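You operate a simulated robot arm through the tools that you are given. There is no shell and no other tool.

Carry out the task below with a simulated two-armed robot. There is one attempt and no reset: what you move stays moved.

Task
Pack the board named on the white plate into the brown carton.
Fine: pink pad in first, board on it, fold both flaps shut.

The check looks at the end state, three seconds after you hand in, the way a careful person would. Anything else that was tipped, shoved, dropped, spilled or broken makes it a failure. Flat cloth is picked up by pressing the open fingertips on it (5 to 10 N) and closing them slowly along it; thin cloth reads only 2 to 8 mm in the jaws.

Robot
Two 7-joint arms with fingered hands on one trunk that stands fixed in place. Base frame: the origin is at the foot of the trunk, x ahead of it, y to its left, z up; the work surface is at about z = 80. Readings come in cm, rad, newtons and seconds.
The left shoulder is at [7, 17.2, 122.7], the right one opposite. Each reaches about 115.6 cm from its shoulder. Payload 5 kg a hand.
The tool frame of a hand sits at the grasp point between the pads (the TCP): z along the fingers, y along the line on which they close. The tips reach 4.3 cm beyond it. The gripper opens to 14.4 cm; its body begins 5 cm behind the TCP. The gripper is a hand of 5 fingers: y runs from the thumb to the fingers, the wrist lies at [-2.1, -12.4, -22.1] in the tool frame.
Orientation is that of the tool frame in the base frame, as [roll, pitch, yaw] about the fixed x, y, z axes, in that order (R = Rz(yaw) Ry(pitch) Rx(roll)). With the fingers straight down and the wrist toward the robot, the tool's x, y and z point along [0, 1, 0], [1, 0, 0] and [0, 0, -1] of the base frame.

Tools
- The arms move only by the tool jog_arm. It takes "left_moves", "right_moves" or both (then of equal length, played together; a hand with none holds still); each is a list of rows, each an object of numbers (a shift or turn left out is 0): "wx", "wy", "wz": the turn, a rotation vector about the tool's x, y, z in rad; "x", "y", "z": the shift along the tool's x, y, z in m. In form: [{"wx": .., "wy": .., "wz": .., "x": .., "y": .., "z": ..}, ...]. A call has 1 to 20 rows; each row is the pose to reach, as a shift and turn from the pose commanded when the call began, along the tool's axes at that moment. Rows are played at 5 a second. More than 5 cm and 0.15 rad between two rows, and nothing of the call is played. Where a pose cannot be reached the arm comes as near as it can. A force on the tool above 50 N (or 10 N above the force at the start of the call, whichever is more), or a blocked arm, ends the call early, and 0.2 s more pass. In this call time passes only in rows, and 0.2 s behind the last. The reply holds the time, the measured pose of the TCP, the force on the tool along the base axes, the opening and the grip force, in the units named above and with some noise, with the torque about the TCP (base axes, N m) and any sound that the robot's microphone picked up.
- Cameras (640 x 400 px; columns grow to the right, rows downward): "scene" is now at [13.57, -0.11, 146.09]; the picture's right is [-0.03, -1.00, 0.00], its down [-0.58, 0.01, -0.81] and it looks along [0.81, -0.02, -0.58] (base axes); focal length 349 px, centre (320, 200). "left" rides on the left gripper at [-8.6, -10.8, -16.8] in its tool frame; the picture's right is [-0.80, -0.28, 0.53], its down [0.54, -0.73, 0.42] and it looks along [0.27, 0.63, 0.73] (tool axes); focal length 275 px, centre (320, 200). "right" rides on the right gripper at [8.6, -10.8, -16.8] in its tool frame; the picture's right is [-0.80, 0.28, -0.53], its down [-0.54, -0.73, 0.42] and it looks along [-0.27, 0.63, 0.73] (tool axes); focal length 275 px, centre (320, 200). There is no depth. A picture from a camera that has moved, and an enlarged one, comes with that camera's place and axes in the base frame and with its lens.
- camera(camera): a new picture of that camera. It takes no simulated time.
- slide_trunk(by): slides the trunk up (or, below 0, down) by that many cm; the arms and the scene camera ride with it, the base frame stays. It gives what a move gives, with no picture.
- set_fingers(index, middle, ring, little, thumb_bend, thumb_turn, hand): sets how far each is bent, from 0 (flat) to 1 (curled in); at 0.3 the hand is open as for a grip, at 0.7 the pads meet at the TCP. One left out holds its place. A second passes; each finger stops where it meets its share of the squeeze, and holds until it gets a number again. It is the only way to open and close the hand. It gives what a move gives, with no picture; readings hold the bend of each and the force on index, middle, ring, little, thumb and palm. thumb_turn goes from beside the hand (0) to across from the fingers (1), as for a grip.
- aim_head(pan, tilt): turns the head with the scene camera to pan (to the left, within 1.501 rad either way) and tilt (down, from -0.506 to 1.204), counted from straight ahead of the robot. It gives what a move gives.
- zoom(camera, box): a new picture of the part [left, top, right, bottom] of that camera's present view, enlarged. It takes no simulated time.
- close_job(): hands the job in; it is judged then, once.

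Places have to be worked out from the pictures, the camera data and where the tool is seen. Open the grippers and draw the arms clear of the work before you hand the job in, unless the task says otherwise.

The tools are called after "Emit:" by a JSON object that holds its "fn" and its "kwargs". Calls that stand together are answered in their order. jog_arm: Moves the arms, as the interface text tells. Its arguments: {"type":"object","properties":{"left_moves":{"type":"array","items":{"type":"object","properties":{"wx":{"type":"number"},"wy":{"type":"number"},"wz":{"type":"number"},"x":{"type":"number"},"y":{"type":"number"},"z":{"type":"number"}}}},"right_moves":{"type":"array","items":{"type":"object","properties":{"wx":{"type":"number"},"wy":{"type":"number"},"wz":{"type":"number"},"x":{"type":"number"},"y":{"type":"number"},"z":{"type":"number"}}}}},"required":[]} The other tools are called the same way: slide_trunk (by) moves the trunk up or down; set_fingers (index, middle, ring, little, thumb_bend, thumb_turn, hand) moves the fingers one by one; aim_head (pan, tilt) turns the head that bears the scene camera; camera (camera) takes a picture; zoom (camera, box) takes an enlarged picture of a part of a camera's view; close_job () hands the job in.

At the start:

```text
time: 0.0
left_tcp_pos: [78.32, 28.32, 120.39]
left_ee_rot: [3.14, 0.001, 1.572]
left_force: [-0.9, -0.2, 1.2]
left_torque: [-0.05, 0.0, -0.02]
left_gripper_width: 14.36
left_grip_force: 0.0
left_shape: jaw
left_bend: [0.3, 0.3, 0.3, 0.3, 0.3, 0.98]
left_finger forces: [0.1, 0.1, 0.1, 0.1, 0.1, 0.1]
right_tcp_pos: [74.98, -35.86, 114.73]
right_ee_rot: [3.141, -0.001, 1.572]
right_force: [-0.4, 0.1, 1.2]
right_torque: [-0.01, 0.01, 0.0]
right_gripper_width: 14.37
right_grip_force: 0.1
right_shape: jaw
right_bend: [0.3, 0.3, 0.3, 0.3, 0.3, 0.98]
right_finger forces: [0.1, 0.0, 0.0, 0.0, 0.1, 0.0]
trunk travel left (down, up): [-32.5, 61.5]
head pan, tilt (commanded): [-0.026, 0.62]
```

scene: 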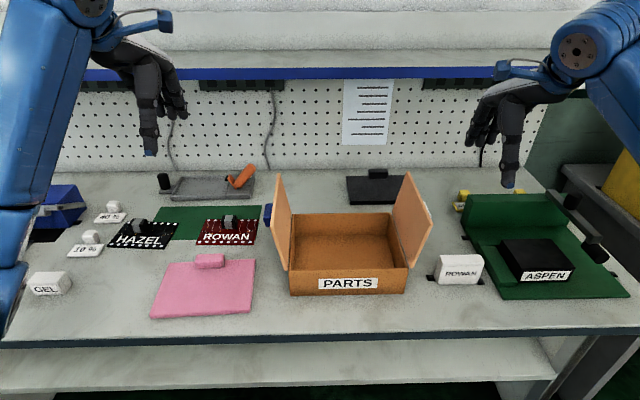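
right: 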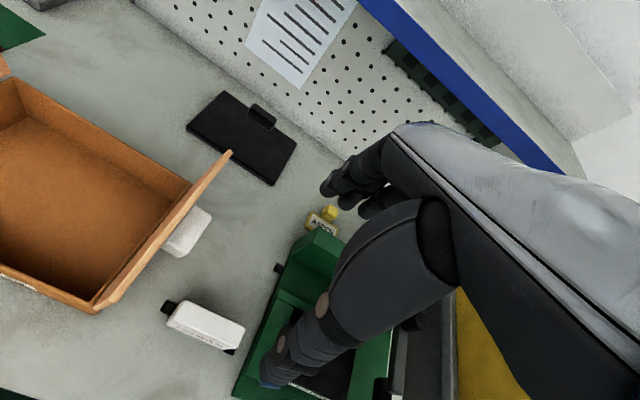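
left: 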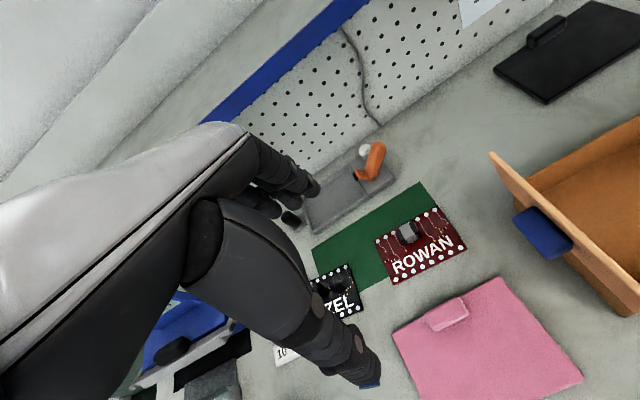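

The scene shows a white plate beside the carton that seems to read ROWAN, two boards (HAZEL, ROWAN), a pink pad with a tab, and another item marked ASPEN. I'll zoom in to read things before moving.

Emit:
{"fn": "zoom", "kwargs": {"camera": "scene", "box": [420, 180, 640, 310]}}

Emit:
{"fn": "zoom", "kwargs": {"camera": "scene", "box": [20, 170, 280, 330]}}

Emit:
{"fn": "zoom", "kwargs": {"camera": "scene", "box": [250, 150, 450, 310]}}

```text
2.91 times, centred on (530, 245) of scene
camera zoom: at [13.57, -0.11, 146.09], right [-0.03, -1.0, 0.0], down [-0.58, 0.01, -0.81], along [0.81, -0.02, -0.58], focal length 1014 px, centre (-291, 69)
```

zoom: 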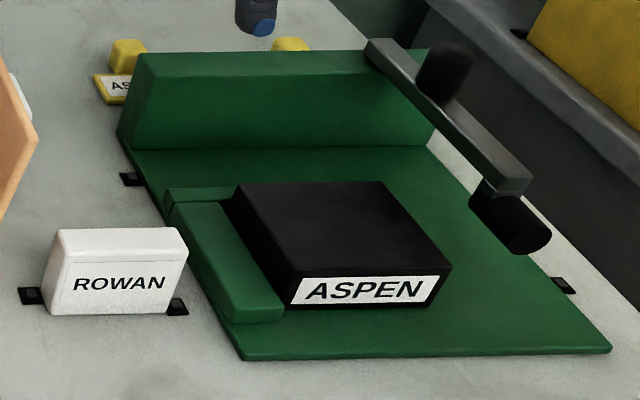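

```text
2.46 times, centred on (150, 250) of scene
camera zoom: at [13.57, -0.11, 146.09], right [-0.03, -1.0, 0.0], down [-0.58, 0.01, -0.81], along [0.81, -0.02, -0.58], focal length 858 px, centre (738, 77)
```

zoom: 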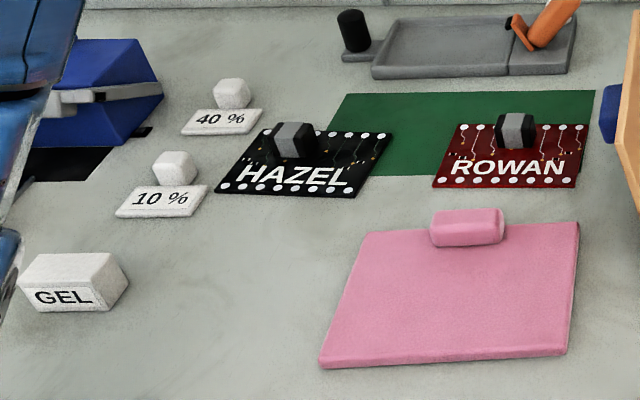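

```text
2.50 times, centred on (350, 230) of scene
camera zoom: at [13.57, -0.11, 146.09], right [-0.03, -1.0, 0.0], down [-0.58, 0.01, -0.81], along [0.81, -0.02, -0.58], focal length 872 px, centre (245, 125)
```

zoom: 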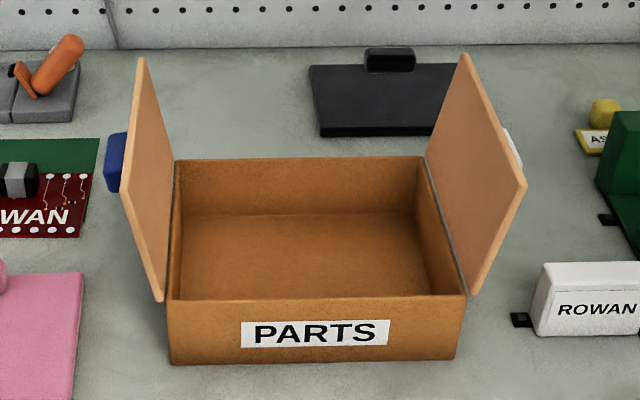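

The white plate reads ROWAN, so the dark-red ROWAN board on the green mat is the one. I'll turn the head for a closer look at the pad, the board and the flaps.

Emit:
{"fn": "aim_head", "kwargs": {"pan": 0.35, "tilt": 0.75}}

Emit:
{"fn": "zoom", "kwargs": {"camera": "scene", "box": [160, 80, 480, 280]}}

Emit:
{"fn": "zoom", "kwargs": {"camera": "left", "box": [300, 150, 640, 400]}}

Emit:
{"fn": "zoom", "kwargs": {"camera": "right", "box": [0, 50, 360, 400]}}

```text
time: 0.8
left_tcp_pos: [78.33, 28.2, 120.41]
left_ee_rot: [3.141, 0.001, 1.57]
left_force: [0.3, 0.6, -0.3]
left_torque: [0.0, -0.01, 0.01]
left_gripper_width: 14.36
left_grip_force: 0.1
left_shape: jaw
left_bend: [0.3, 0.3, 0.3, 0.3, 0.3, 0.98]
left_finger forces: [0.0, 0.1, 0.1, 0.1, 0.0, 0.0]
right_tcp_pos: [75.11, -35.91, 114.53]
right_ee_rot: [3.141, 0.0, 1.57]
right_force: [-0.1, -0.1, -0.6]
right_torque: [0.02, -0.01, 0.0]
right_gripper_width: 14.37
right_grip_force: 0.0
right_shape: jaw
right_bend: [0.3, 0.3, 0.3, 0.3, 0.3, 0.98]
right_finger forces: [0.0, 0.1, 0.0, 0.0, 0.0, 0.0]
trunk travel left (down, up): [-32.5, 61.5]
head pan, tilt (commanded): [0.351, 0.75]
```

```text
2.00 times, centred on (320, 180) of scene
camera zoom: at [12.58, 2.96, 144.97], right [0.34, -0.94, 0.0], down [-0.64, -0.23, -0.73], along [0.69, 0.25, -0.68], focal length 697 px, centre (320, 240)
```

zoom: 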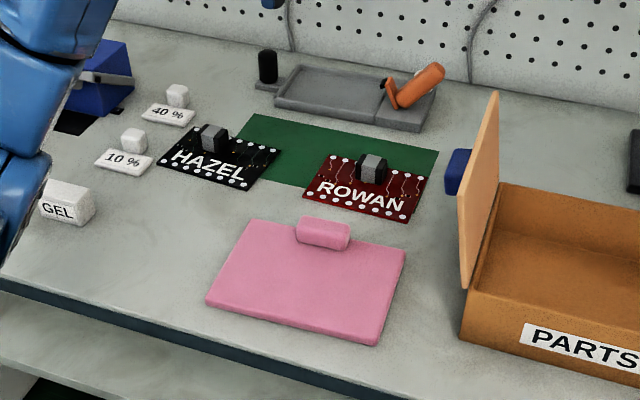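

```text
1.60 times, centred on (470, 275) of left
camera zoom: at [67.44, 19.67, 137.23], right [-0.28, -0.8, -0.53], down [-0.73, 0.54, -0.42], along [0.63, 0.27, -0.73], focal length 440 px, centre (80, 80)
```

zoom: 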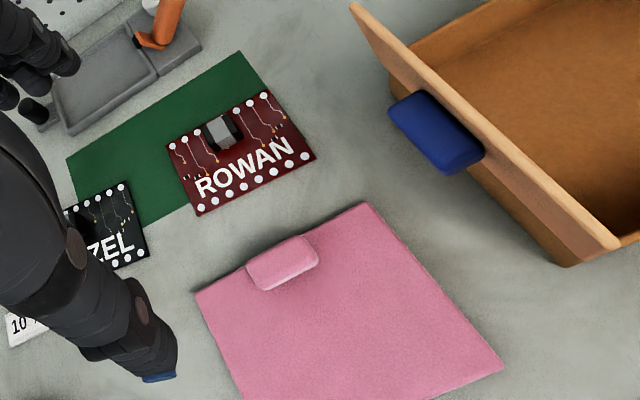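

```text
1.14 times, centred on (180, 225) of right
camera zoom: at [64.21, -27.27, 131.36], right [0.28, -0.8, 0.53], down [-0.73, -0.54, -0.42], along [0.63, -0.27, -0.73], focal length 315 px, centre (480, 171)
```

zoom: 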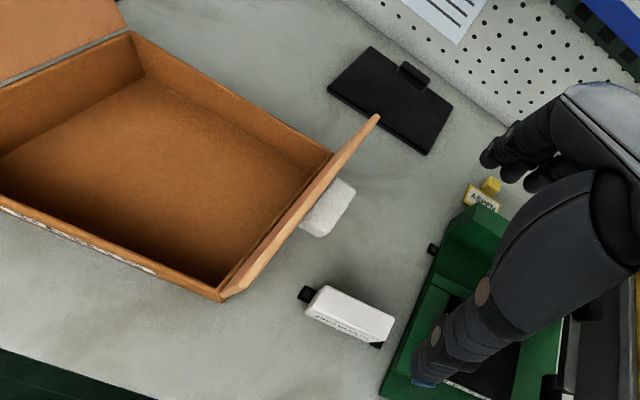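

The flaps lean slightly outward with a tab on each outer face (blue left, white right), and the pad has a pink grip tab on its far edge. Next I look at the left hand's finger geometry with a partly closed hand in free air.

Emit:
{"fn": "aim_head", "kwargs": {"pan": 0.4, "tilt": 0.4}}

Emit:
{"fn": "zoom", "kwargs": {"camera": "scene", "box": [220, 125, 420, 275]}}

Emit:
{"fn": "set_fingers", "kwargs": {"hand": "left", "index": 0.55, "middle": 0.55, "ring": 0.55, "little": 0.55, "thumb_bend": 0.55}}

Emit:
{"fn": "zoom", "kwargs": {"camera": "scene", "box": [220, 125, 420, 275]}}

Emit:
{"fn": "camera", "kwargs": {"camera": "left"}}

```text
time: 1.7
left_tcp_pos: [78.22, 28.2, 120.41]
left_ee_rot: [-3.141, 0.0, 1.572]
left_force: [-0.4, 0.6, -0.1]
left_torque: [0.0, -0.01, 0.0]
left_gripper_width: 14.35
left_grip_force: 0.0
left_shape: jaw
left_bend: [0.3, 0.3, 0.3, 0.3, 0.3, 0.98]
left_finger forces: [0.0, 0.1, 0.0, 0.1, 0.0, 0.1]
right_tcp_pos: [75.05, -35.76, 114.63]
right_ee_rot: [-3.141, 0.0, 1.571]
right_force: [-0.5, -0.3, 0.5]
right_torque: [0.03, 0.01, -0.01]
right_gripper_width: 14.35
right_grip_force: 0.1
right_shape: jaw
right_bend: [0.3, 0.3, 0.3, 0.3, 0.3, 0.98]
right_finger forces: [0.1, 0.0, 0.0, 0.1, 0.0, 0.0]
trunk travel left (down, up): [-32.5, 61.5]
head pan, tilt (commanded): [0.4, 0.4]
```

```text
2.67 times, centred on (320, 200) of scene
camera zoom: at [13.33, 3.72, 148.07], right [0.39, -0.92, 0.0], down [-0.36, -0.15, -0.92], along [0.85, 0.36, -0.39], focal length 930 px, centre (320, 200)
```

zoom: 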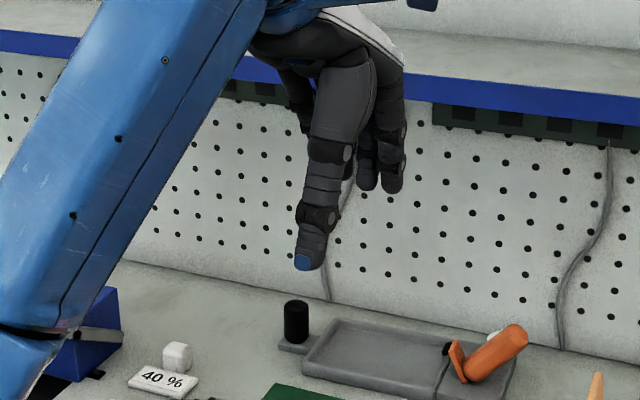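

```text
time: 2.7
left_tcp_pos: [78.44, 28.21, 120.51]
left_ee_rot: [-3.14, -0.001, 1.571]
left_force: [-0.3, 0.3, 1.0]
left_torque: [-0.01, 0.02, 0.02]
left_gripper_width: 6.1
left_grip_force: 0.0
left_shape: fingers
left_bend: [0.55, 0.55, 0.55, 0.55, 0.55, 0.98]
left_finger forces: [0.1, 0.1, 0.0, 0.1, 0.0, 0.0]
right_tcp_pos: [75.08, -35.92, 114.65]
right_ee_rot: [3.14, -0.002, 1.572]
right_force: [0.1, 0.9, 0.1]
right_torque: [0.02, -0.01, -0.01]
right_gripper_width: 14.38
right_grip_force: 0.1
right_shape: jaw
right_bend: [0.3, 0.3, 0.3, 0.3, 0.3, 0.98]
right_finger forces: [0.1, 0.0, 0.1, 0.1, 0.0, 0.0]
trunk travel left (down, up): [-32.5, 61.5]
head pan, tilt (commanded): [0.4, 0.4]
```

```text
2.67 times, centred on (320, 200) of scene
camera zoom: at [13.33, 3.72, 148.08], right [0.39, -0.92, 0.0], down [-0.36, -0.15, -0.92], along [0.85, 0.36, -0.39], focal length 930 px, centre (320, 200)
```

zoom: 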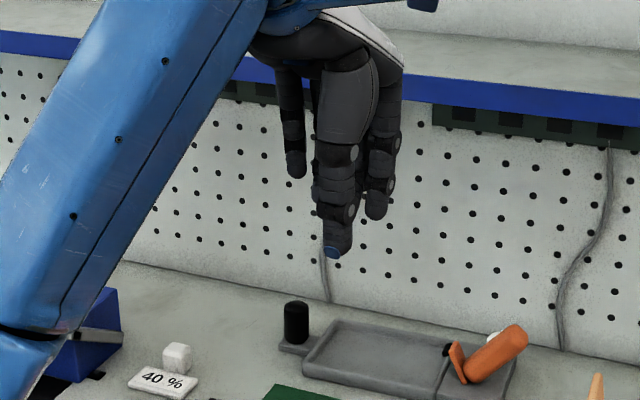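

```text
taken
camera left: at [67.44, 19.67, 137.23], right [-0.28, -0.8, -0.53], down [-0.73, 0.54, -0.42], along [0.63, 0.27, -0.73], focal length 275 px, centre (320, 200)
```

left: 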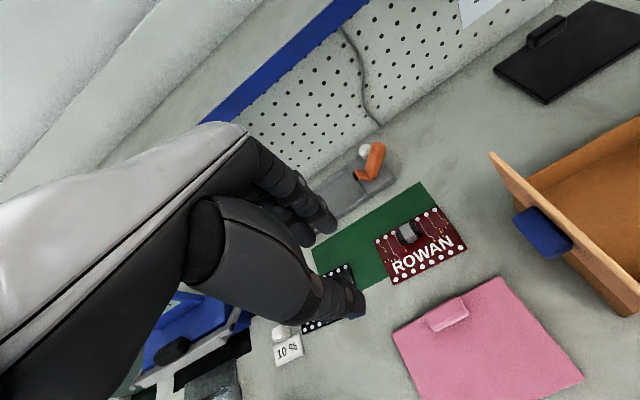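

The hand narrows to about 6 cm at bend 0.55 with the thumb tip lowest. I zoom in closer to locate each fingertip relative to the TCP.

Emit:
{"fn": "zoom", "kwargs": {"camera": "scene", "box": [290, 150, 370, 225]}}

Emit:
{"fn": "zoom", "kwargs": {"camera": "left", "box": [180, 120, 400, 340]}}

Emit:
{"fn": "camera", "kwargs": {"camera": "right"}}

```text
5.33 times, centred on (330, 188) of scene
camera zoom: at [13.33, 3.72, 148.08], right [0.39, -0.92, 0.0], down [-0.36, -0.15, -0.92], along [0.85, 0.36, -0.39], focal length 1859 px, centre (267, 267)
```

zoom: 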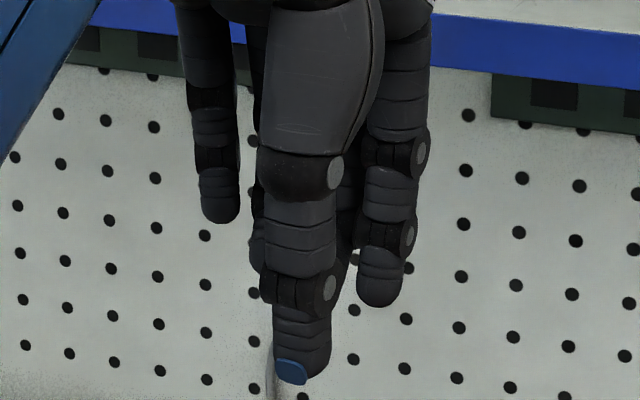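

```text
1.82 times, centred on (290, 230) of left
camera zoom: at [67.44, 19.67, 137.23], right [-0.28, -0.8, -0.53], down [-0.73, 0.54, -0.42], along [0.63, 0.27, -0.73], focal length 500 px, centre (374, 146)
```

zoom: 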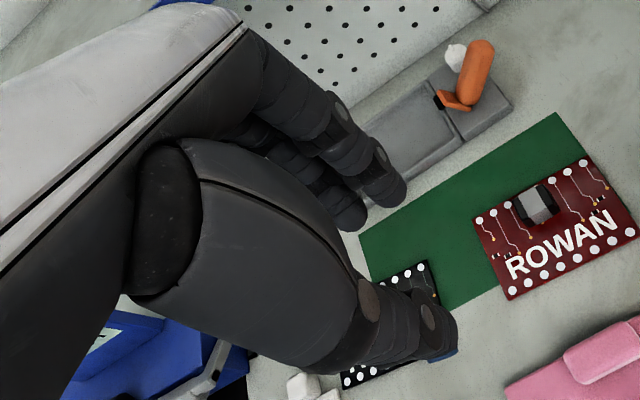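

```text
taken
camera right: at [64.21, -27.26, 131.36], right [0.28, -0.8, 0.53], down [-0.73, -0.54, -0.42], along [0.63, -0.27, -0.73], focal length 275 px, centre (320, 200)
```

right: 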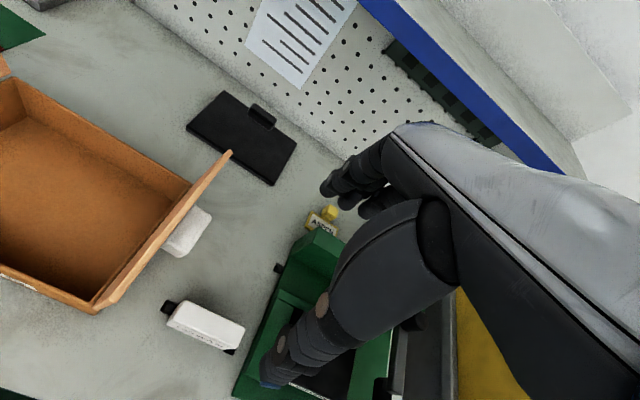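

At bend 0.55 I place the thumb and index tips about 4.8 cm below the TCP, and the pad tab at roughly (77, 25.9), top z≈83.7. Before descending I check where the left elbow and forearm are relative to the small items at the left.

Emit:
{"fn": "aim_head", "kwargs": {"pan": 0.9, "tilt": 0.5}}

Emit:
{"fn": "camera", "kwargs": {"camera": "scene"}}

Emit:
{"fn": "aim_head", "kwargs": {"pan": 0.9, "tilt": 1.1}}

Emit:
{"fn": "camera", "kwargs": {"camera": "scene"}}

```text
time: 3.6
left_tcp_pos: [78.33, 28.22, 120.43]
left_ee_rot: [-3.14, 0.0, 1.571]
left_force: [-0.1, 0.1, 0.0]
left_torque: [-0.02, 0.0, -0.01]
left_gripper_width: 6.11
left_grip_force: 0.1
left_shape: fingers
left_bend: [0.55, 0.55, 0.55, 0.55, 0.55, 0.98]
left_finger forces: [0.0, 0.1, 0.0, 0.0, 0.0, 0.1]
right_tcp_pos: [75.02, -35.91, 114.64]
right_ee_rot: [-3.14, -0.001, 1.572]
right_force: [-0.5, -0.1, -0.3]
right_torque: [0.0, -0.04, -0.01]
right_gripper_width: 14.35
right_grip_force: 0.0
right_shape: jaw
right_bend: [0.3, 0.3, 0.3, 0.3, 0.3, 0.98]
right_finger forces: [0.0, 0.0, 0.1, 0.1, 0.0, 0.0]
trunk travel left (down, up): [-32.5, 61.5]
head pan, tilt (commanded): [0.901, 0.499]
```

```text
taken
camera scene: at [10.45, 7.24, 147.17], right [0.78, -0.62, 0.0], down [-0.3, -0.37, -0.88], along [0.55, 0.69, -0.48], focal length 349 px, centre (320, 200)
```

scene: 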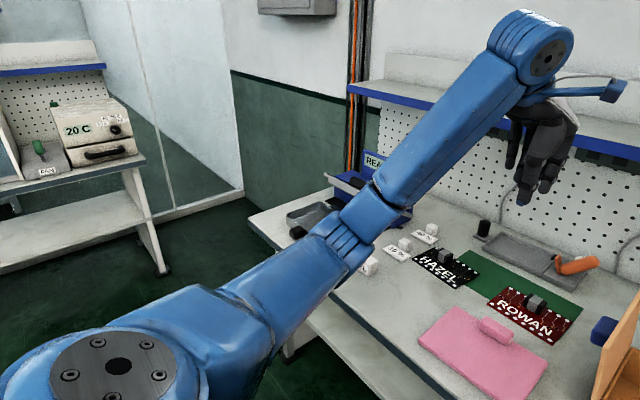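

```text
time: 4.6
left_tcp_pos: [78.26, 28.31, 120.46]
left_ee_rot: [-3.141, -0.001, 1.571]
left_force: [0.2, 0.0, -0.6]
left_torque: [0.0, 0.01, 0.02]
left_gripper_width: 6.09
left_grip_force: 0.0
left_shape: fingers
left_bend: [0.55, 0.55, 0.55, 0.55, 0.55, 0.98]
left_finger forces: [0.0, 0.0, 0.0, 0.0, 0.0, 0.1]
right_tcp_pos: [75.09, -35.84, 114.73]
right_ee_rot: [-3.141, 0.001, 1.57]
right_force: [-0.9, 0.7, -0.1]
right_torque: [0.0, 0.0, 0.03]
right_gripper_width: 14.36
right_grip_force: 0.2
right_shape: jaw
right_bend: [0.3, 0.3, 0.3, 0.3, 0.3, 0.98]
right_finger forces: [0.1, 0.0, 0.1, 0.0, 0.0, 0.1]
trunk travel left (down, up): [-32.5, 61.5]
head pan, tilt (commanded): [0.901, 1.1]
```

```text
taken
camera scene: at [8.72, 5.07, 142.4], right [0.78, -0.62, 0.0], down [-0.55, -0.7, -0.45], along [0.28, 0.36, -0.89], focal length 349 px, centre (320, 200)
```

scene: 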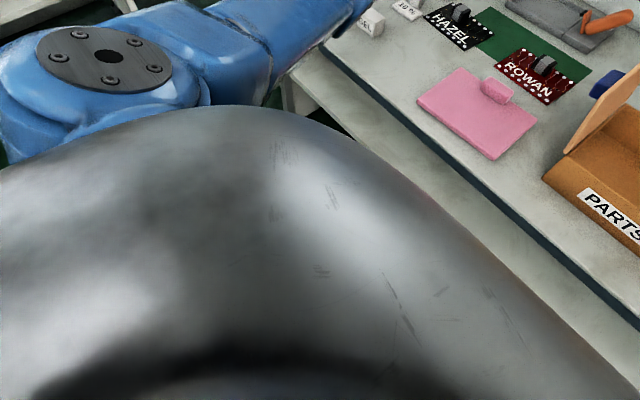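

The elbow is around (42, 36, 121), well clear of the table items. I raise the trunk 15 cm to keep the forearm steep and high while the hand works low, and re-aim the head.

Emit:
{"fn": "slide_trunk", "kwargs": {"by": 15}}

Emit:
{"fn": "aim_head", "kwargs": {"pan": 0.3, "tilt": 0.85}}

Emit:
{"fn": "camera", "kwargs": {"camera": "scene"}}

```text
time: 6.4
left_tcp_pos: [78.27, 28.36, 135.42]
left_ee_rot: [-3.14, 0.001, 1.571]
left_force: [-0.5, -0.3, -0.7]
left_torque: [-0.02, 0.01, 0.0]
left_gripper_width: 6.09
left_grip_force: 0.0
left_shape: fingers
left_bend: [0.55, 0.55, 0.55, 0.55, 0.55, 0.98]
left_finger forces: [0.1, 0.0, 0.0, 0.0, 0.0, 0.1]
right_tcp_pos: [75.1, -35.81, 129.66]
right_ee_rot: [3.141, 0.0, 1.572]
right_force: [1.1, -0.4, 0.2]
right_torque: [0.01, 0.0, 0.03]
right_gripper_width: 14.36
right_grip_force: 0.0
right_shape: jaw
right_bend: [0.3, 0.3, 0.3, 0.3, 0.3, 0.98]
right_finger forces: [0.0, 0.0, 0.1, 0.1, 0.0, 0.1]
trunk travel left (down, up): [-47.5, 46.5]
head pan, tilt (commanded): [0.901, 1.1]
```

```text
time: 7.4
left_tcp_pos: [78.37, 28.28, 135.39]
left_ee_rot: [-3.141, -0.001, 1.57]
left_force: [-0.8, -0.5, 0.3]
left_torque: [0.01, -0.02, 0.0]
left_gripper_width: 6.09
left_grip_force: 0.0
left_shape: fingers
left_bend: [0.55, 0.55, 0.55, 0.55, 0.55, 0.98]
left_finger forces: [0.1, 0.0, 0.0, 0.0, 0.0, 0.1]
right_tcp_pos: [75.1, -35.94, 129.63]
right_ee_rot: [-3.141, -0.001, 1.572]
right_force: [-0.5, 0.3, 0.3]
right_torque: [0.0, 0.01, -0.01]
right_gripper_width: 14.36
right_grip_force: 0.2
right_shape: jaw
right_bend: [0.3, 0.3, 0.3, 0.3, 0.3, 0.98]
right_finger forces: [0.0, 0.1, 0.0, 0.0, 0.0, 0.1]
trunk travel left (down, up): [-47.5, 46.5]
head pan, tilt (commanded): [0.3, 0.85]
```

```text
taken
camera scene: at [12.25, 2.43, 159.17], right [0.3, -0.95, 0.0], down [-0.72, -0.22, -0.66], along [0.63, 0.2, -0.75], focal length 349 px, centre (320, 200)
```

scene: 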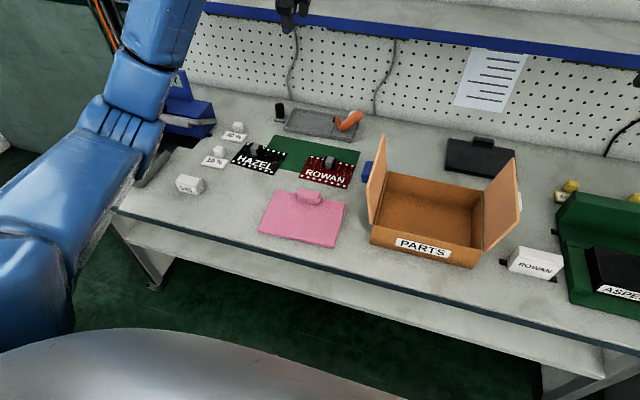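

A better overhead view. I zoom on the pad, board and carton to refine their coordinates.

Emit:
{"fn": "zoom", "kwargs": {"camera": "scene", "box": [245, 140, 365, 255]}}

Emit:
{"fn": "zoom", "kwargs": {"camera": "scene", "box": [350, 140, 530, 280]}}

```text
3.48 times, centred on (305, 198) of scene
camera zoom: at [12.25, 2.43, 159.17], right [0.3, -0.95, 0.0], down [-0.72, -0.22, -0.66], along [0.63, 0.2, -0.75], focal length 1213 px, centre (372, 209)
```

zoom: 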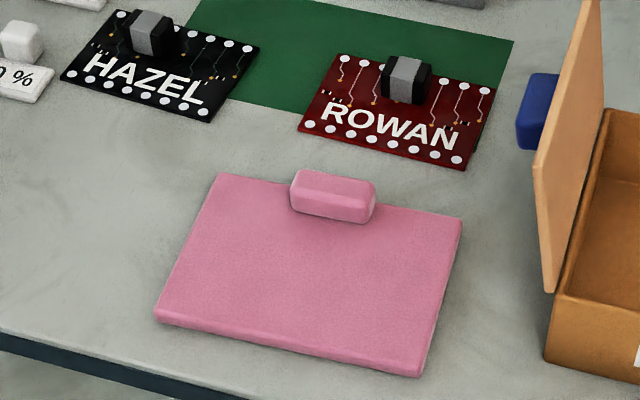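

```text
2.86 times, centred on (440, 210) of scene
camera zoom: at [12.25, 2.43, 159.17], right [0.3, -0.95, 0.0], down [-0.72, -0.22, -0.66], along [0.63, 0.2, -0.75], focal length 996 px, centre (-23, 171)
```

zoom: 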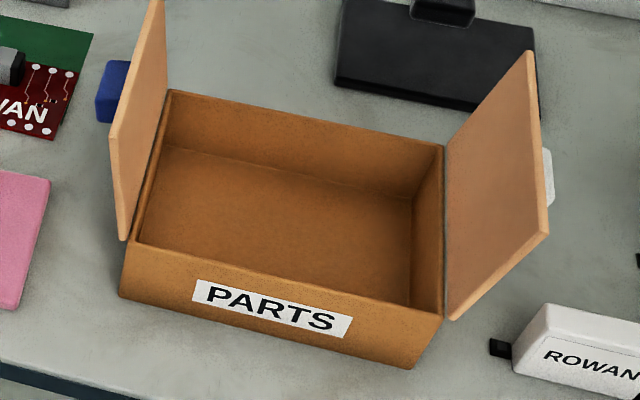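

Refined: carton outer x 67.3–87.6, y −21.1–5.4, rim z≈88.8; pad centre ≈(70.7, 25.7), turned ~0.05 rad; tab centre ≈(77.0, 25.9). I move the left hand above the tab to z≈97 with a small aligning turn.

Emit:
{"fn": "jog_arm", "kwargs": {"left_moves": [{"x": -0.01, "y": -0.005, "z": 0.04, "wz": -0.01}, {"x": -0.02, "y": -0.01, "z": 0.085, "wz": -0.03}, {"x": -0.03, "y": -0.0135, "z": 0.13, "wz": -0.05}, {"x": -0.03, "y": -0.0135, "z": 0.175, "wz": -0.05}, {"x": -0.03, "y": -0.0135, "z": 0.22, "wz": -0.05}, {"x": -0.03, "y": -0.0135, "z": 0.265, "wz": -0.05}, {"x": -0.03, "y": -0.0135, "z": 0.31, "wz": -0.05}, {"x": -0.03, "y": -0.0135, "z": 0.35, "wz": -0.05}, {"x": -0.03, "y": -0.0135, "z": 0.384, "wz": -0.05}]}}

Emit:
{"fn": "camera", "kwargs": {"camera": "scene"}}

Emit:
{"fn": "camera", "kwargs": {"camera": "left"}}

```text
time: 9.4
left_tcp_pos: [77.03, 25.45, 97.02]
left_ee_rot: [-3.141, 0.001, 1.62]
left_force: [0.6, 0.5, 0.6]
left_torque: [0.01, 0.03, -0.01]
left_gripper_width: 6.07
left_grip_force: 0.0
left_shape: fingers
left_bend: [0.55, 0.55, 0.55, 0.55, 0.55, 0.98]
left_finger forces: [0.0, 0.0, 0.0, 0.1, 0.0, 0.0]
right_tcp_pos: [75.09, -35.84, 129.65]
right_ee_rot: [-3.141, -0.001, 1.571]
right_force: [-0.4, 0.5, 0.3]
right_torque: [-0.01, 0.03, -0.03]
right_gripper_width: 14.35
right_grip_force: 0.1
right_shape: jaw
right_bend: [0.3, 0.3, 0.3, 0.3, 0.3, 0.98]
right_finger forces: [0.1, 0.0, 0.0, 0.0, 0.1, 0.0]
trunk travel left (down, up): [-47.5, 46.5]
head pan, tilt (commanded): [0.3, 0.85]
```

```text
taken
camera scene: at [12.29, 2.44, 159.17], right [0.3, -0.96, 0.0], down [-0.72, -0.22, -0.66], along [0.63, 0.2, -0.75], focal length 349 px, centre (320, 200)
```

scene: 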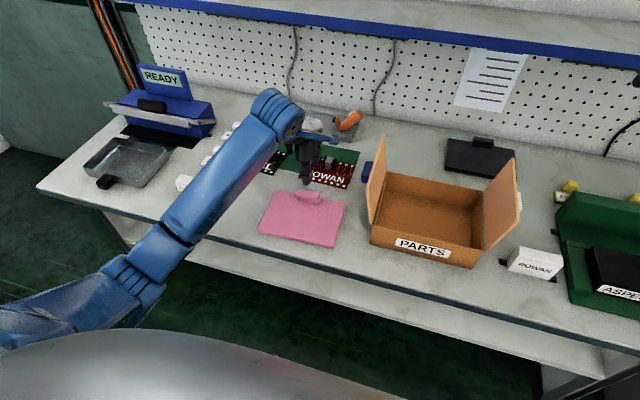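

```text
taken
camera left: at [66.51, 16.27, 113.81], right [-0.24, -0.81, -0.53], down [-0.75, 0.51, -0.42], along [0.61, 0.3, -0.73], focal length 275 px, centre (320, 200)
```

left: 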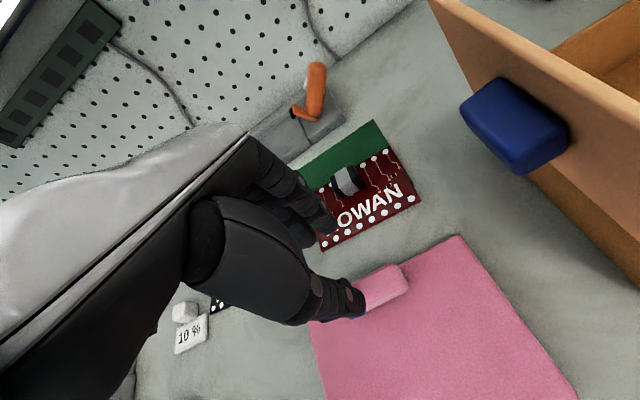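

The hand is above the tab. I zoom in to check the fingertips' alignment before lowering further.

Emit:
{"fn": "zoom", "kwargs": {"camera": "scene", "box": [260, 120, 370, 230]}}

Emit:
{"fn": "zoom", "kwargs": {"camera": "left", "box": [240, 180, 460, 340]}}

```text
3.64 times, centred on (315, 175) of scene
camera zoom: at [12.29, 2.44, 159.17], right [0.3, -0.96, 0.0], down [-0.72, -0.22, -0.66], along [0.63, 0.2, -0.75], focal length 1268 px, centre (338, 291)
```

zoom: 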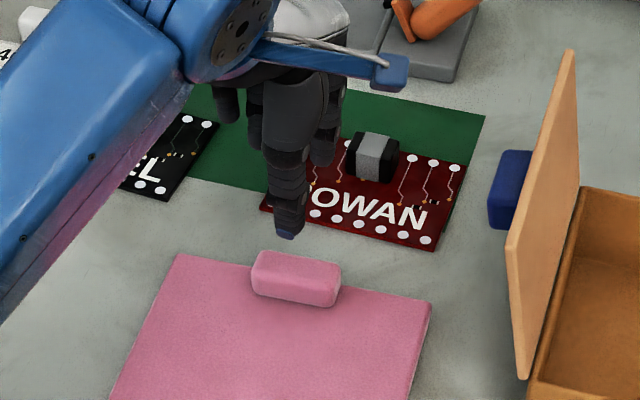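

```text
2.50 times, centred on (350, 260) of left
camera zoom: at [66.51, 16.27, 113.81], right [-0.24, -0.81, -0.53], down [-0.75, 0.51, -0.42], along [0.61, 0.3, -0.73], focal length 688 px, centre (245, 50)
```

zoom: 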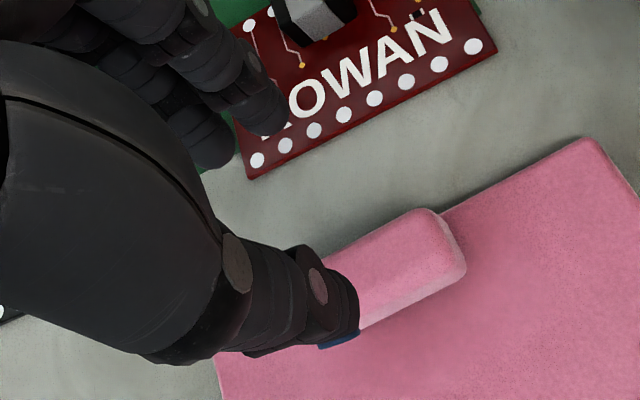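

The fingers straddle the tab line with the board well behind them. I lower to z≈88.3 and check.

Emit:
{"fn": "jog_arm", "kwargs": {"left_moves": [{"z": 0.03}, {"z": 0.06}, {"z": 0.075}, {"z": 0.087}]}}

Emit:
{"fn": "zoom", "kwargs": {"camera": "scene", "box": [260, 120, 370, 230]}}

Emit:
{"fn": "zoom", "kwargs": {"camera": "left", "box": [240, 180, 460, 340]}}

```text
time: 10.4
left_tcp_pos: [77.02, 25.3, 88.44]
left_ee_rot: [-3.14, 0.001, 1.621]
left_force: [-0.1, 0.5, -0.6]
left_torque: [0.02, 0.01, 0.01]
left_gripper_width: 6.1
left_grip_force: 0.0
left_shape: fingers
left_bend: [0.55, 0.55, 0.55, 0.55, 0.55, 0.98]
left_finger forces: [0.1, 0.0, 0.0, 0.0, 0.0, 0.1]
right_tcp_pos: [75.1, -35.9, 129.67]
right_ee_rot: [3.14, 0.001, 1.572]
right_force: [0.9, -0.6, 0.6]
right_torque: [0.01, 0.01, -0.01]
right_gripper_width: 14.4
right_grip_force: 0.1
right_shape: jaw
right_bend: [0.3, 0.3, 0.3, 0.3, 0.3, 0.98]
right_finger forces: [0.0, 0.0, 0.1, 0.0, 0.1, 0.0]
trunk travel left (down, up): [-47.5, 46.5]
head pan, tilt (commanded): [0.3, 0.85]
```

```text
3.64 times, centred on (315, 175) of scene
camera zoom: at [12.29, 2.43, 159.17], right [0.3, -0.96, 0.0], down [-0.72, -0.22, -0.66], along [0.63, 0.2, -0.75], focal length 1268 px, centre (338, 291)
```

zoom: 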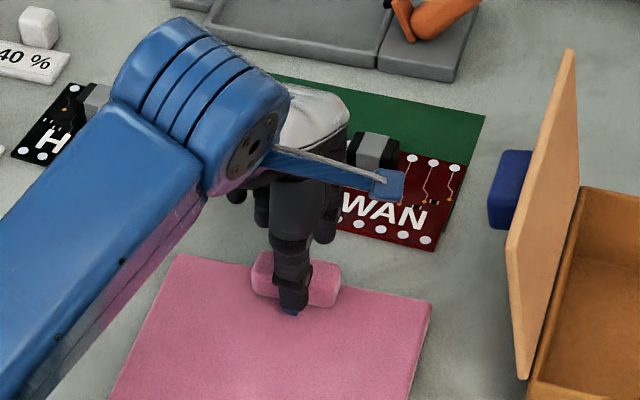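

```text
2.50 times, centred on (350, 260) of left
camera zoom: at [66.6, 16.21, 105.2], right [-0.24, -0.81, -0.53], down [-0.75, 0.5, -0.42], along [0.61, 0.3, -0.73], focal length 688 px, centre (245, 50)
```

zoom: 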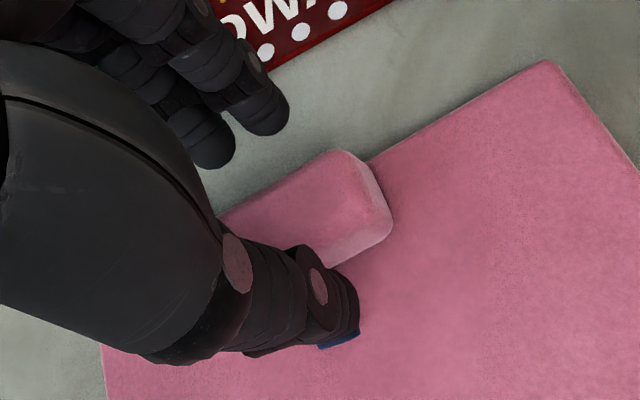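

Straddling nicely, tab between thumb and fingers. I lower another 1.4 cm (to z≈87) with force watch.

Emit:
{"fn": "jog_arm", "kwargs": {"left_moves": [{"z": 0.007}, {"z": 0.014}]}}

Emit:
{"fn": "zoom", "kwargs": {"camera": "scene", "box": [280, 160, 350, 220]}}

Emit:
{"fn": "zoom", "kwargs": {"camera": "left", "box": [240, 180, 460, 340]}}

```text
time: 11.0
left_tcp_pos: [76.99, 25.42, 87.0]
left_ee_rot: [-3.141, 0.0, 1.622]
left_force: [-0.1, -0.4, 0.0]
left_torque: [0.05, 0.03, 0.02]
left_gripper_width: 6.08
left_grip_force: 0.1
left_shape: fingers
left_bend: [0.55, 0.55, 0.55, 0.55, 0.55, 0.98]
left_finger forces: [0.0, 0.1, 0.1, 0.0, 0.0, 0.0]
right_tcp_pos: [75.14, -35.92, 129.61]
right_ee_rot: [-3.141, -0.001, 1.57]
right_force: [0.5, -0.5, 0.2]
right_torque: [0.01, 0.01, -0.02]
right_gripper_width: 14.36
right_grip_force: 0.0
right_shape: jaw
right_bend: [0.3, 0.3, 0.3, 0.3, 0.3, 0.98]
right_finger forces: [0.0, 0.0, 0.0, 0.0, 0.0, 0.0]
trunk travel left (down, up): [-47.5, 46.5]
head pan, tilt (commanded): [0.3, 0.85]
```

```text
6.67 times, centred on (315, 190) of scene
camera zoom: at [12.29, 2.43, 159.17], right [0.3, -0.96, 0.0], down [-0.72, -0.22, -0.66], along [0.63, 0.2, -0.75], focal length 2324 px, centre (353, 267)
```

zoom: 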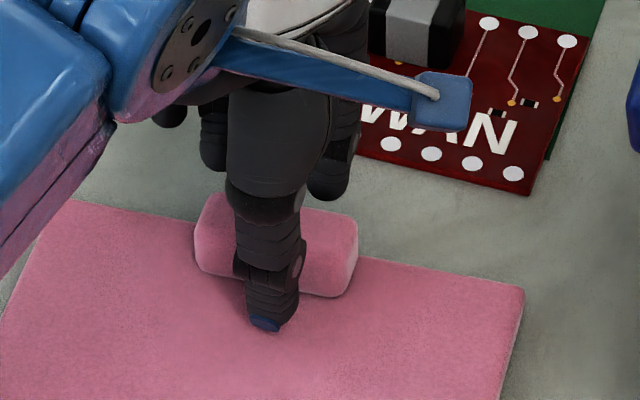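

```text
2.50 times, centred on (350, 260) of left
camera zoom: at [66.62, 16.26, 103.85], right [-0.24, -0.81, -0.53], down [-0.75, 0.51, -0.42], along [0.61, 0.3, -0.73], focal length 688 px, centre (245, 50)
```

zoom: 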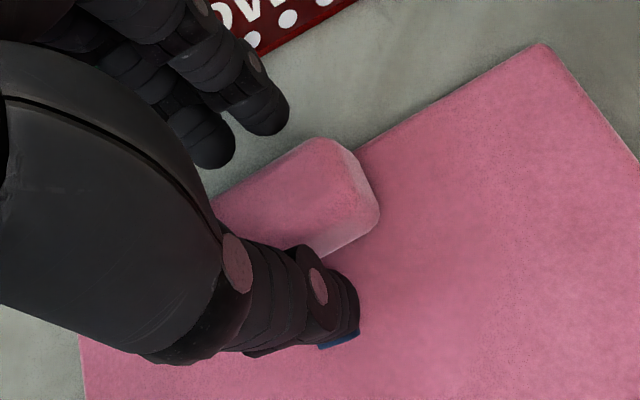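

No contact yet and the pad lies between the fingers. I close the fingers gently in steps and watch the finger forces.

Emit:
{"fn": "set_fingers", "kwargs": {"hand": "left", "index": 0.62, "middle": 0.62, "ring": 0.62, "little": 0.6, "thumb_bend": 0.62}}

Emit:
{"fn": "zoom", "kwargs": {"camera": "left", "box": [240, 180, 460, 340]}}

```text
time: 12.0
left_tcp_pos: [77.04, 25.34, 86.98]
left_ee_rot: [-3.14, 0.0, 1.622]
left_force: [0.0, -0.1, -0.3]
left_torque: [-0.03, 0.0, -0.01]
left_gripper_width: 3.73
left_grip_force: 0.5
left_shape: fingers
left_bend: [0.62, 0.62, 0.62, 0.6, 0.62, 0.98]
left_finger forces: [0.4, 0.3, 0.0, 0.1, 0.7, 0.1]
right_tcp_pos: [75.02, -35.99, 129.72]
right_ee_rot: [-3.141, 0.0, 1.57]
right_force: [0.4, 0.5, 0.3]
right_torque: [0.0, -0.01, 0.0]
right_gripper_width: 14.34
right_grip_force: 0.1
right_shape: jaw
right_bend: [0.3, 0.3, 0.3, 0.3, 0.3, 0.98]
right_finger forces: [0.1, 0.0, 0.0, 0.0, 0.1, 0.1]
trunk travel left (down, up): [-47.5, 46.5]
head pan, tilt (commanded): [0.3, 0.85]
```

```text
2.50 times, centred on (350, 260) of left
camera zoom: at [66.61, 16.25, 103.85], right [-0.24, -0.81, -0.53], down [-0.75, 0.51, -0.42], along [0.61, 0.3, -0.73], focal length 688 px, centre (245, 50)
```

zoom: 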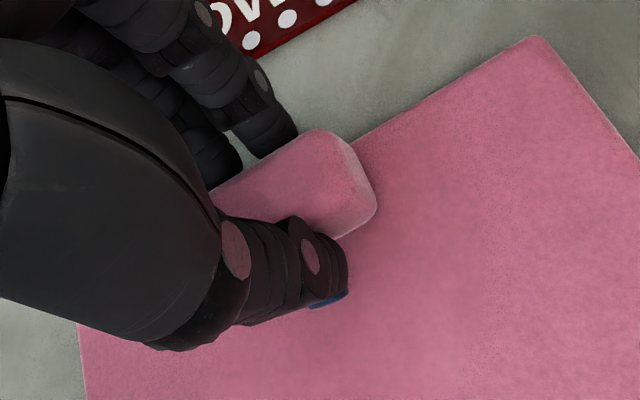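

Light contact on index, middle and thumb. I tighten the grip further.

Emit:
{"fn": "set_fingers", "kwargs": {"hand": "left", "index": 0.7, "middle": 0.7, "ring": 0.7, "little": 0.65, "thumb_bend": 0.7}}

Emit:
{"fn": "zoom", "kwargs": {"camera": "left", "box": [240, 180, 460, 340]}}

Emit:
{"fn": "zoom", "kwargs": {"camera": "scene", "box": [280, 160, 350, 220]}}

```text
time: 13.0
left_tcp_pos: [77.09, 25.54, 87.05]
left_ee_rot: [-3.141, -0.001, 1.621]
left_force: [-0.2, -0.7, 0.8]
left_torque: [-0.11, 0.11, -0.06]
left_gripper_width: 3.33
left_grip_force: 12.9
left_shape: fingers
left_bend: [0.64, 0.67, 0.68, 0.65, 0.63, 0.96]
left_finger forces: [6.7, 4.5, 1.7, 0.0, 12.9, 0.0]
right_tcp_pos: [75.09, -35.9, 129.53]
right_ee_rot: [3.141, 0.001, 1.57]
right_force: [0.6, -0.1, -1.0]
right_torque: [0.06, -0.01, -0.03]
right_gripper_width: 14.36
right_grip_force: 0.0
right_shape: jaw
right_bend: [0.3, 0.3, 0.3, 0.3, 0.3, 0.98]
right_finger forces: [0.0, 0.0, 0.0, 0.0, 0.0, 0.0]
trunk travel left (down, up): [-47.5, 46.5]
head pan, tilt (commanded): [0.3, 0.85]
```

```text
2.50 times, centred on (350, 260) of left
camera zoom: at [66.6, 16.25, 103.86], right [-0.24, -0.81, -0.53], down [-0.75, 0.51, -0.42], along [0.61, 0.3, -0.73], focal length 688 px, centre (245, 50)
```

zoom: 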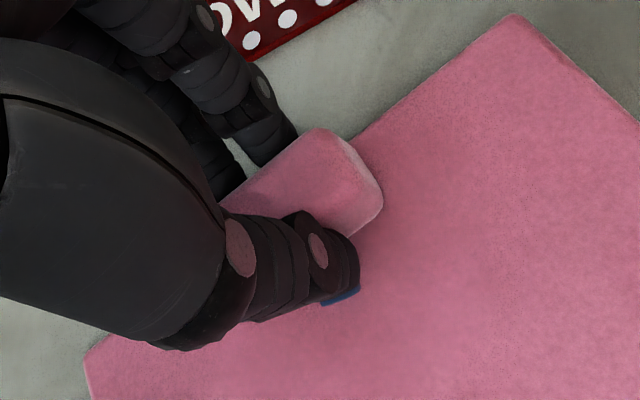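

```text
6.67 times, centred on (315, 190) of scene
camera zoom: at [12.26, 2.43, 159.17], right [0.3, -0.96, 0.0], down [-0.72, -0.22, -0.66], along [0.63, 0.2, -0.75], focal length 2324 px, centre (353, 267)
```

zoom: 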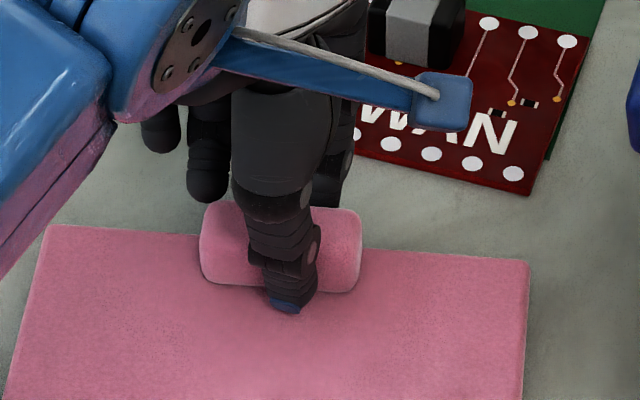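

Grip is 12.9 N; the pad has swivelled to about 0.2 rad relative to the base axes. I lift a few centimetres slowly and look at how it hangs.

Emit:
{"fn": "jog_arm", "kwargs": {"left_moves": [{"z": -0.01}, {"z": -0.025}, {"z": -0.045}, {"z": -0.07}]}}

Emit:
{"fn": "camera", "kwargs": {"camera": "scene"}}

Emit:
{"fn": "camera", "kwargs": {"camera": "left"}}

```text
time: 14.0
left_tcp_pos: [76.88, 25.22, 93.91]
left_ee_rot: [-3.14, 0.001, 1.623]
left_force: [0.3, -0.4, 0.3]
left_torque: [0.0, -0.02, -0.03]
left_gripper_width: 3.33
left_grip_force: 12.0
left_shape: fingers
left_bend: [0.64, 0.67, 0.69, 0.65, 0.63, 0.96]
left_finger forces: [7.2, 4.3, 1.0, 0.0, 12.5, 0.0]
right_tcp_pos: [75.0, -35.85, 129.68]
right_ee_rot: [3.14, -0.001, 1.57]
right_force: [-0.1, 0.1, 0.4]
right_torque: [-0.01, -0.01, 0.02]
right_gripper_width: 14.34
right_grip_force: 0.1
right_shape: jaw
right_bend: [0.3, 0.3, 0.3, 0.3, 0.3, 0.98]
right_finger forces: [0.0, 0.0, 0.1, 0.0, 0.0, 0.0]
trunk travel left (down, up): [-47.5, 46.5]
head pan, tilt (commanded): [0.3, 0.85]
```

```text
taken
camera scene: at [12.24, 2.38, 159.16], right [0.3, -0.96, 0.0], down [-0.72, -0.22, -0.66], along [0.63, 0.2, -0.75], focal length 349 px, centre (320, 200)
```

scene: 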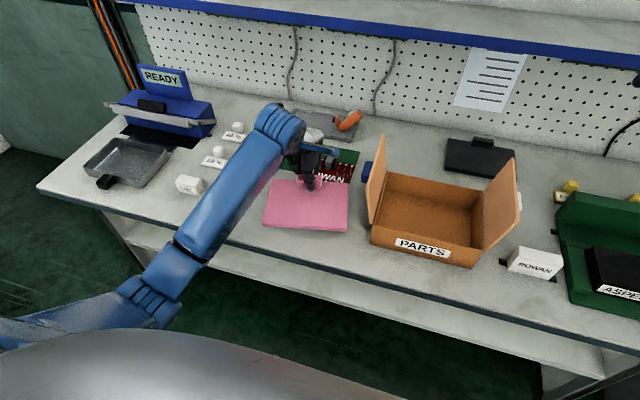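

```text
taken
camera left: at [66.45, 16.0, 110.68], right [-0.24, -0.81, -0.53], down [-0.75, 0.51, -0.42], along [0.61, 0.3, -0.73], focal length 275 px, centre (320, 200)
```

left: 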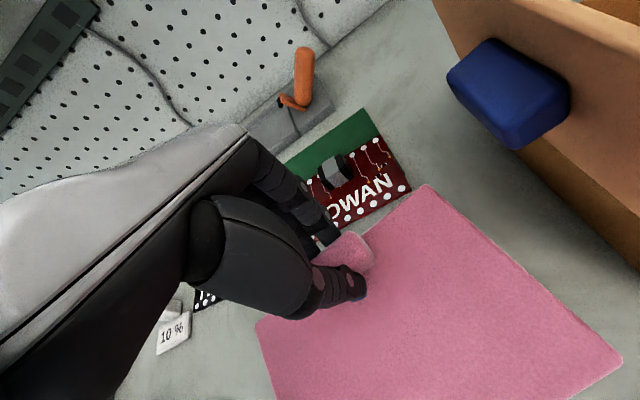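

Grip force is unchanged. I zoom in to confirm the pad is off the table and see its tilt.

Emit:
{"fn": "zoom", "kwargs": {"camera": "scene", "box": [250, 140, 370, 250]}}

Emit:
{"fn": "aim_head", "kwargs": {"pan": 0.2, "tilt": 0.7}}

Emit:
{"fn": "camera", "kwargs": {"camera": "scene"}}

Emit:
{"fn": "camera", "kwargs": {"camera": "right"}}

```text
3.64 times, centred on (310, 195) of scene
camera zoom: at [12.24, 2.38, 159.16], right [0.3, -0.96, 0.0], down [-0.72, -0.22, -0.66], along [0.63, 0.2, -0.75], focal length 1268 px, centre (356, 218)
```

zoom: 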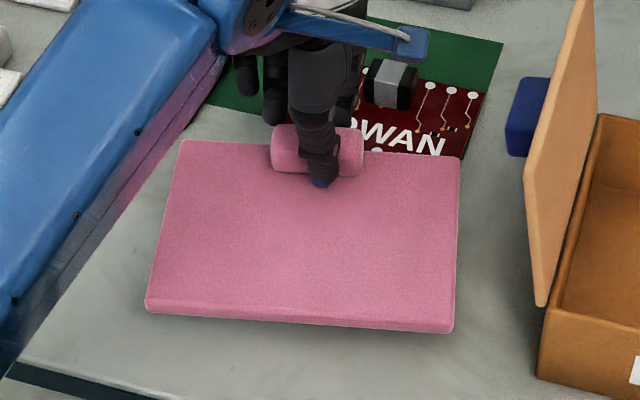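

```text
time: 14.7
left_tcp_pos: [76.86, 25.13, 94.01]
left_ee_rot: [3.141, -0.001, 1.621]
left_force: [-0.8, 0.9, 0.0]
left_torque: [-0.05, 0.01, 0.04]
left_gripper_width: 3.32
left_grip_force: 12.0
left_shape: fingers
left_bend: [0.64, 0.67, 0.69, 0.65, 0.63, 0.96]
left_finger forces: [7.2, 4.2, 1.0, 0.0, 12.4, 0.0]
right_tcp_pos: [75.09, -35.9, 129.68]
right_ee_rot: [3.14, -0.001, 1.571]
right_force: [0.1, 0.6, 0.2]
right_torque: [-0.04, 0.0, -0.01]
right_gripper_width: 14.34
right_grip_force: 0.1
right_shape: jaw
right_bend: [0.3, 0.3, 0.3, 0.3, 0.3, 0.98]
right_finger forces: [0.0, 0.0, 0.0, 0.0, 0.1, 0.1]
trunk travel left (down, up): [-47.5, 46.5]
head pan, tilt (commanded): [0.201, 0.7]
```

```text
taken
camera scene: at [13.12, 1.81, 160.39], right [0.2, -0.98, 0.0], down [-0.63, -0.13, -0.76], along [0.75, 0.15, -0.64], focal length 349 px, centre (320, 200)
```

scene: 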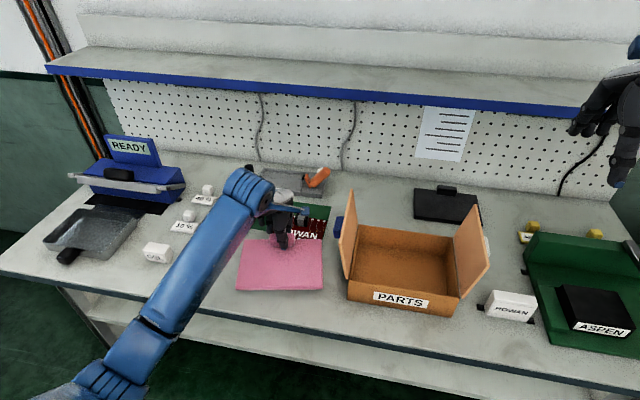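

```text
taken
camera right: at [64.21, -27.26, 146.36], right [0.28, -0.8, 0.53], down [-0.73, -0.54, -0.42], along [0.63, -0.27, -0.73], focal length 275 px, centre (320, 200)
```

right: 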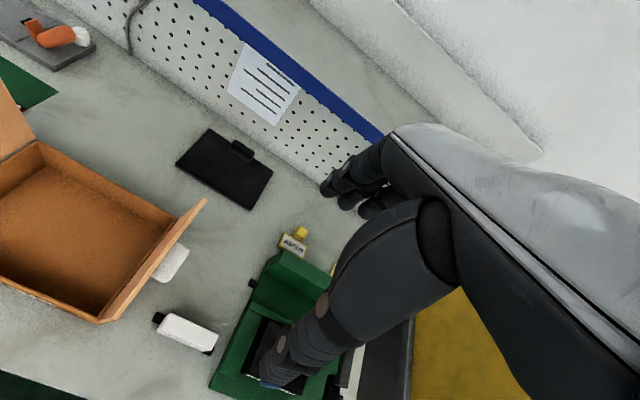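

The pad is held level (top ≈ z 88) with its yaw ≈0.24 rad. I lift to about z 114 to clear the flaps (tops ≈101), un-turning the yaw on the way.

Emit:
{"fn": "jog_arm", "kwargs": {"left_moves": [{"z": -0.025, "wz": 0.03}, {"z": -0.05, "wz": 0.06}, {"z": -0.075, "wz": 0.09}, {"z": -0.1, "wz": 0.12}, {"z": -0.125, "wz": 0.15}, {"z": -0.15, "wz": 0.18}, {"z": -0.175, "wz": 0.21}, {"z": -0.2, "wz": 0.24}]}}

Emit:
{"fn": "camera", "kwargs": {"camera": "scene"}}

Emit:
{"fn": "camera", "kwargs": {"camera": "left"}}

```text
time: 16.5
left_tcp_pos: [77.05, 25.12, 113.93]
left_ee_rot: [-3.14, -0.002, 1.379]
left_force: [-0.2, -0.6, -0.3]
left_torque: [0.0, -0.01, 0.0]
left_gripper_width: 3.34
left_grip_force: 12.4
left_shape: fingers
left_bend: [0.64, 0.67, 0.69, 0.65, 0.63, 0.96]
left_finger forces: [7.1, 4.2, 0.9, 0.0, 12.3, 0.0]
right_tcp_pos: [75.02, -35.95, 129.63]
right_ee_rot: [-3.141, 0.001, 1.569]
right_force: [1.1, 0.8, -0.5]
right_torque: [-0.04, -0.04, -0.01]
right_gripper_width: 14.36
right_grip_force: 0.1
right_shape: jaw
right_bend: [0.3, 0.3, 0.3, 0.3, 0.3, 0.98]
right_finger forces: [0.0, 0.1, 0.0, 0.0, 0.1, 0.1]
trunk travel left (down, up): [-47.5, 46.5]
head pan, tilt (commanded): [0.201, 0.7]
```

```text
taken
camera scene: at [13.1, 1.79, 160.39], right [0.2, -0.98, 0.0], down [-0.63, -0.13, -0.76], along [0.75, 0.15, -0.64], focal length 349 px, centre (320, 200)
```

scene: 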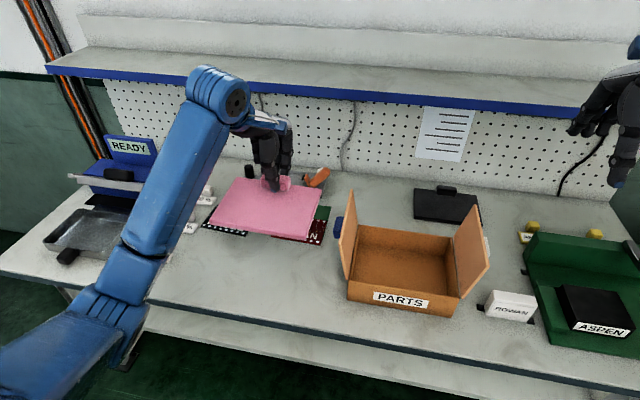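

```text
taken
camera left: at [64.63, 18.76, 130.79], right [-0.43, -0.73, -0.53], down [-0.61, 0.67, -0.42], along [0.66, 0.14, -0.73], focal length 275 px, centre (320, 200)
```

left: 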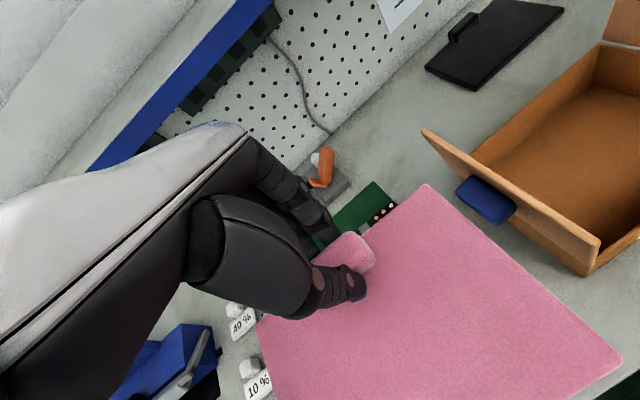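

The pad looks level and squared to the base axes. I zoom to measure its exact offset from the TCP.

Emit:
{"fn": "zoom", "kwargs": {"camera": "scene", "box": [195, 160, 335, 250]}}

```text
4.44 times, centred on (265, 205) of scene
camera zoom: at [13.1, 1.79, 160.39], right [0.2, -0.98, 0.0], down [-0.63, -0.13, -0.76], along [0.75, 0.15, -0.64], focal length 1550 px, centre (564, 178)
```

zoom: 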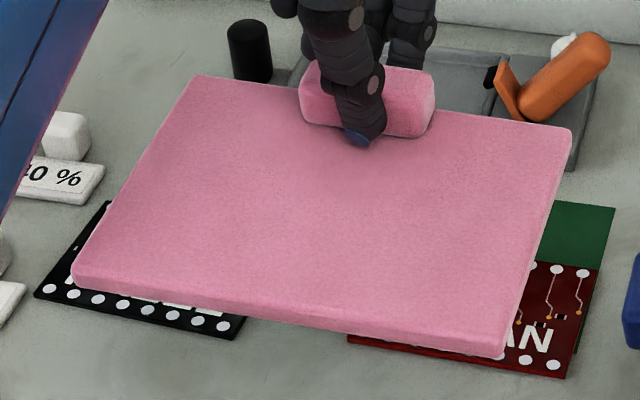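

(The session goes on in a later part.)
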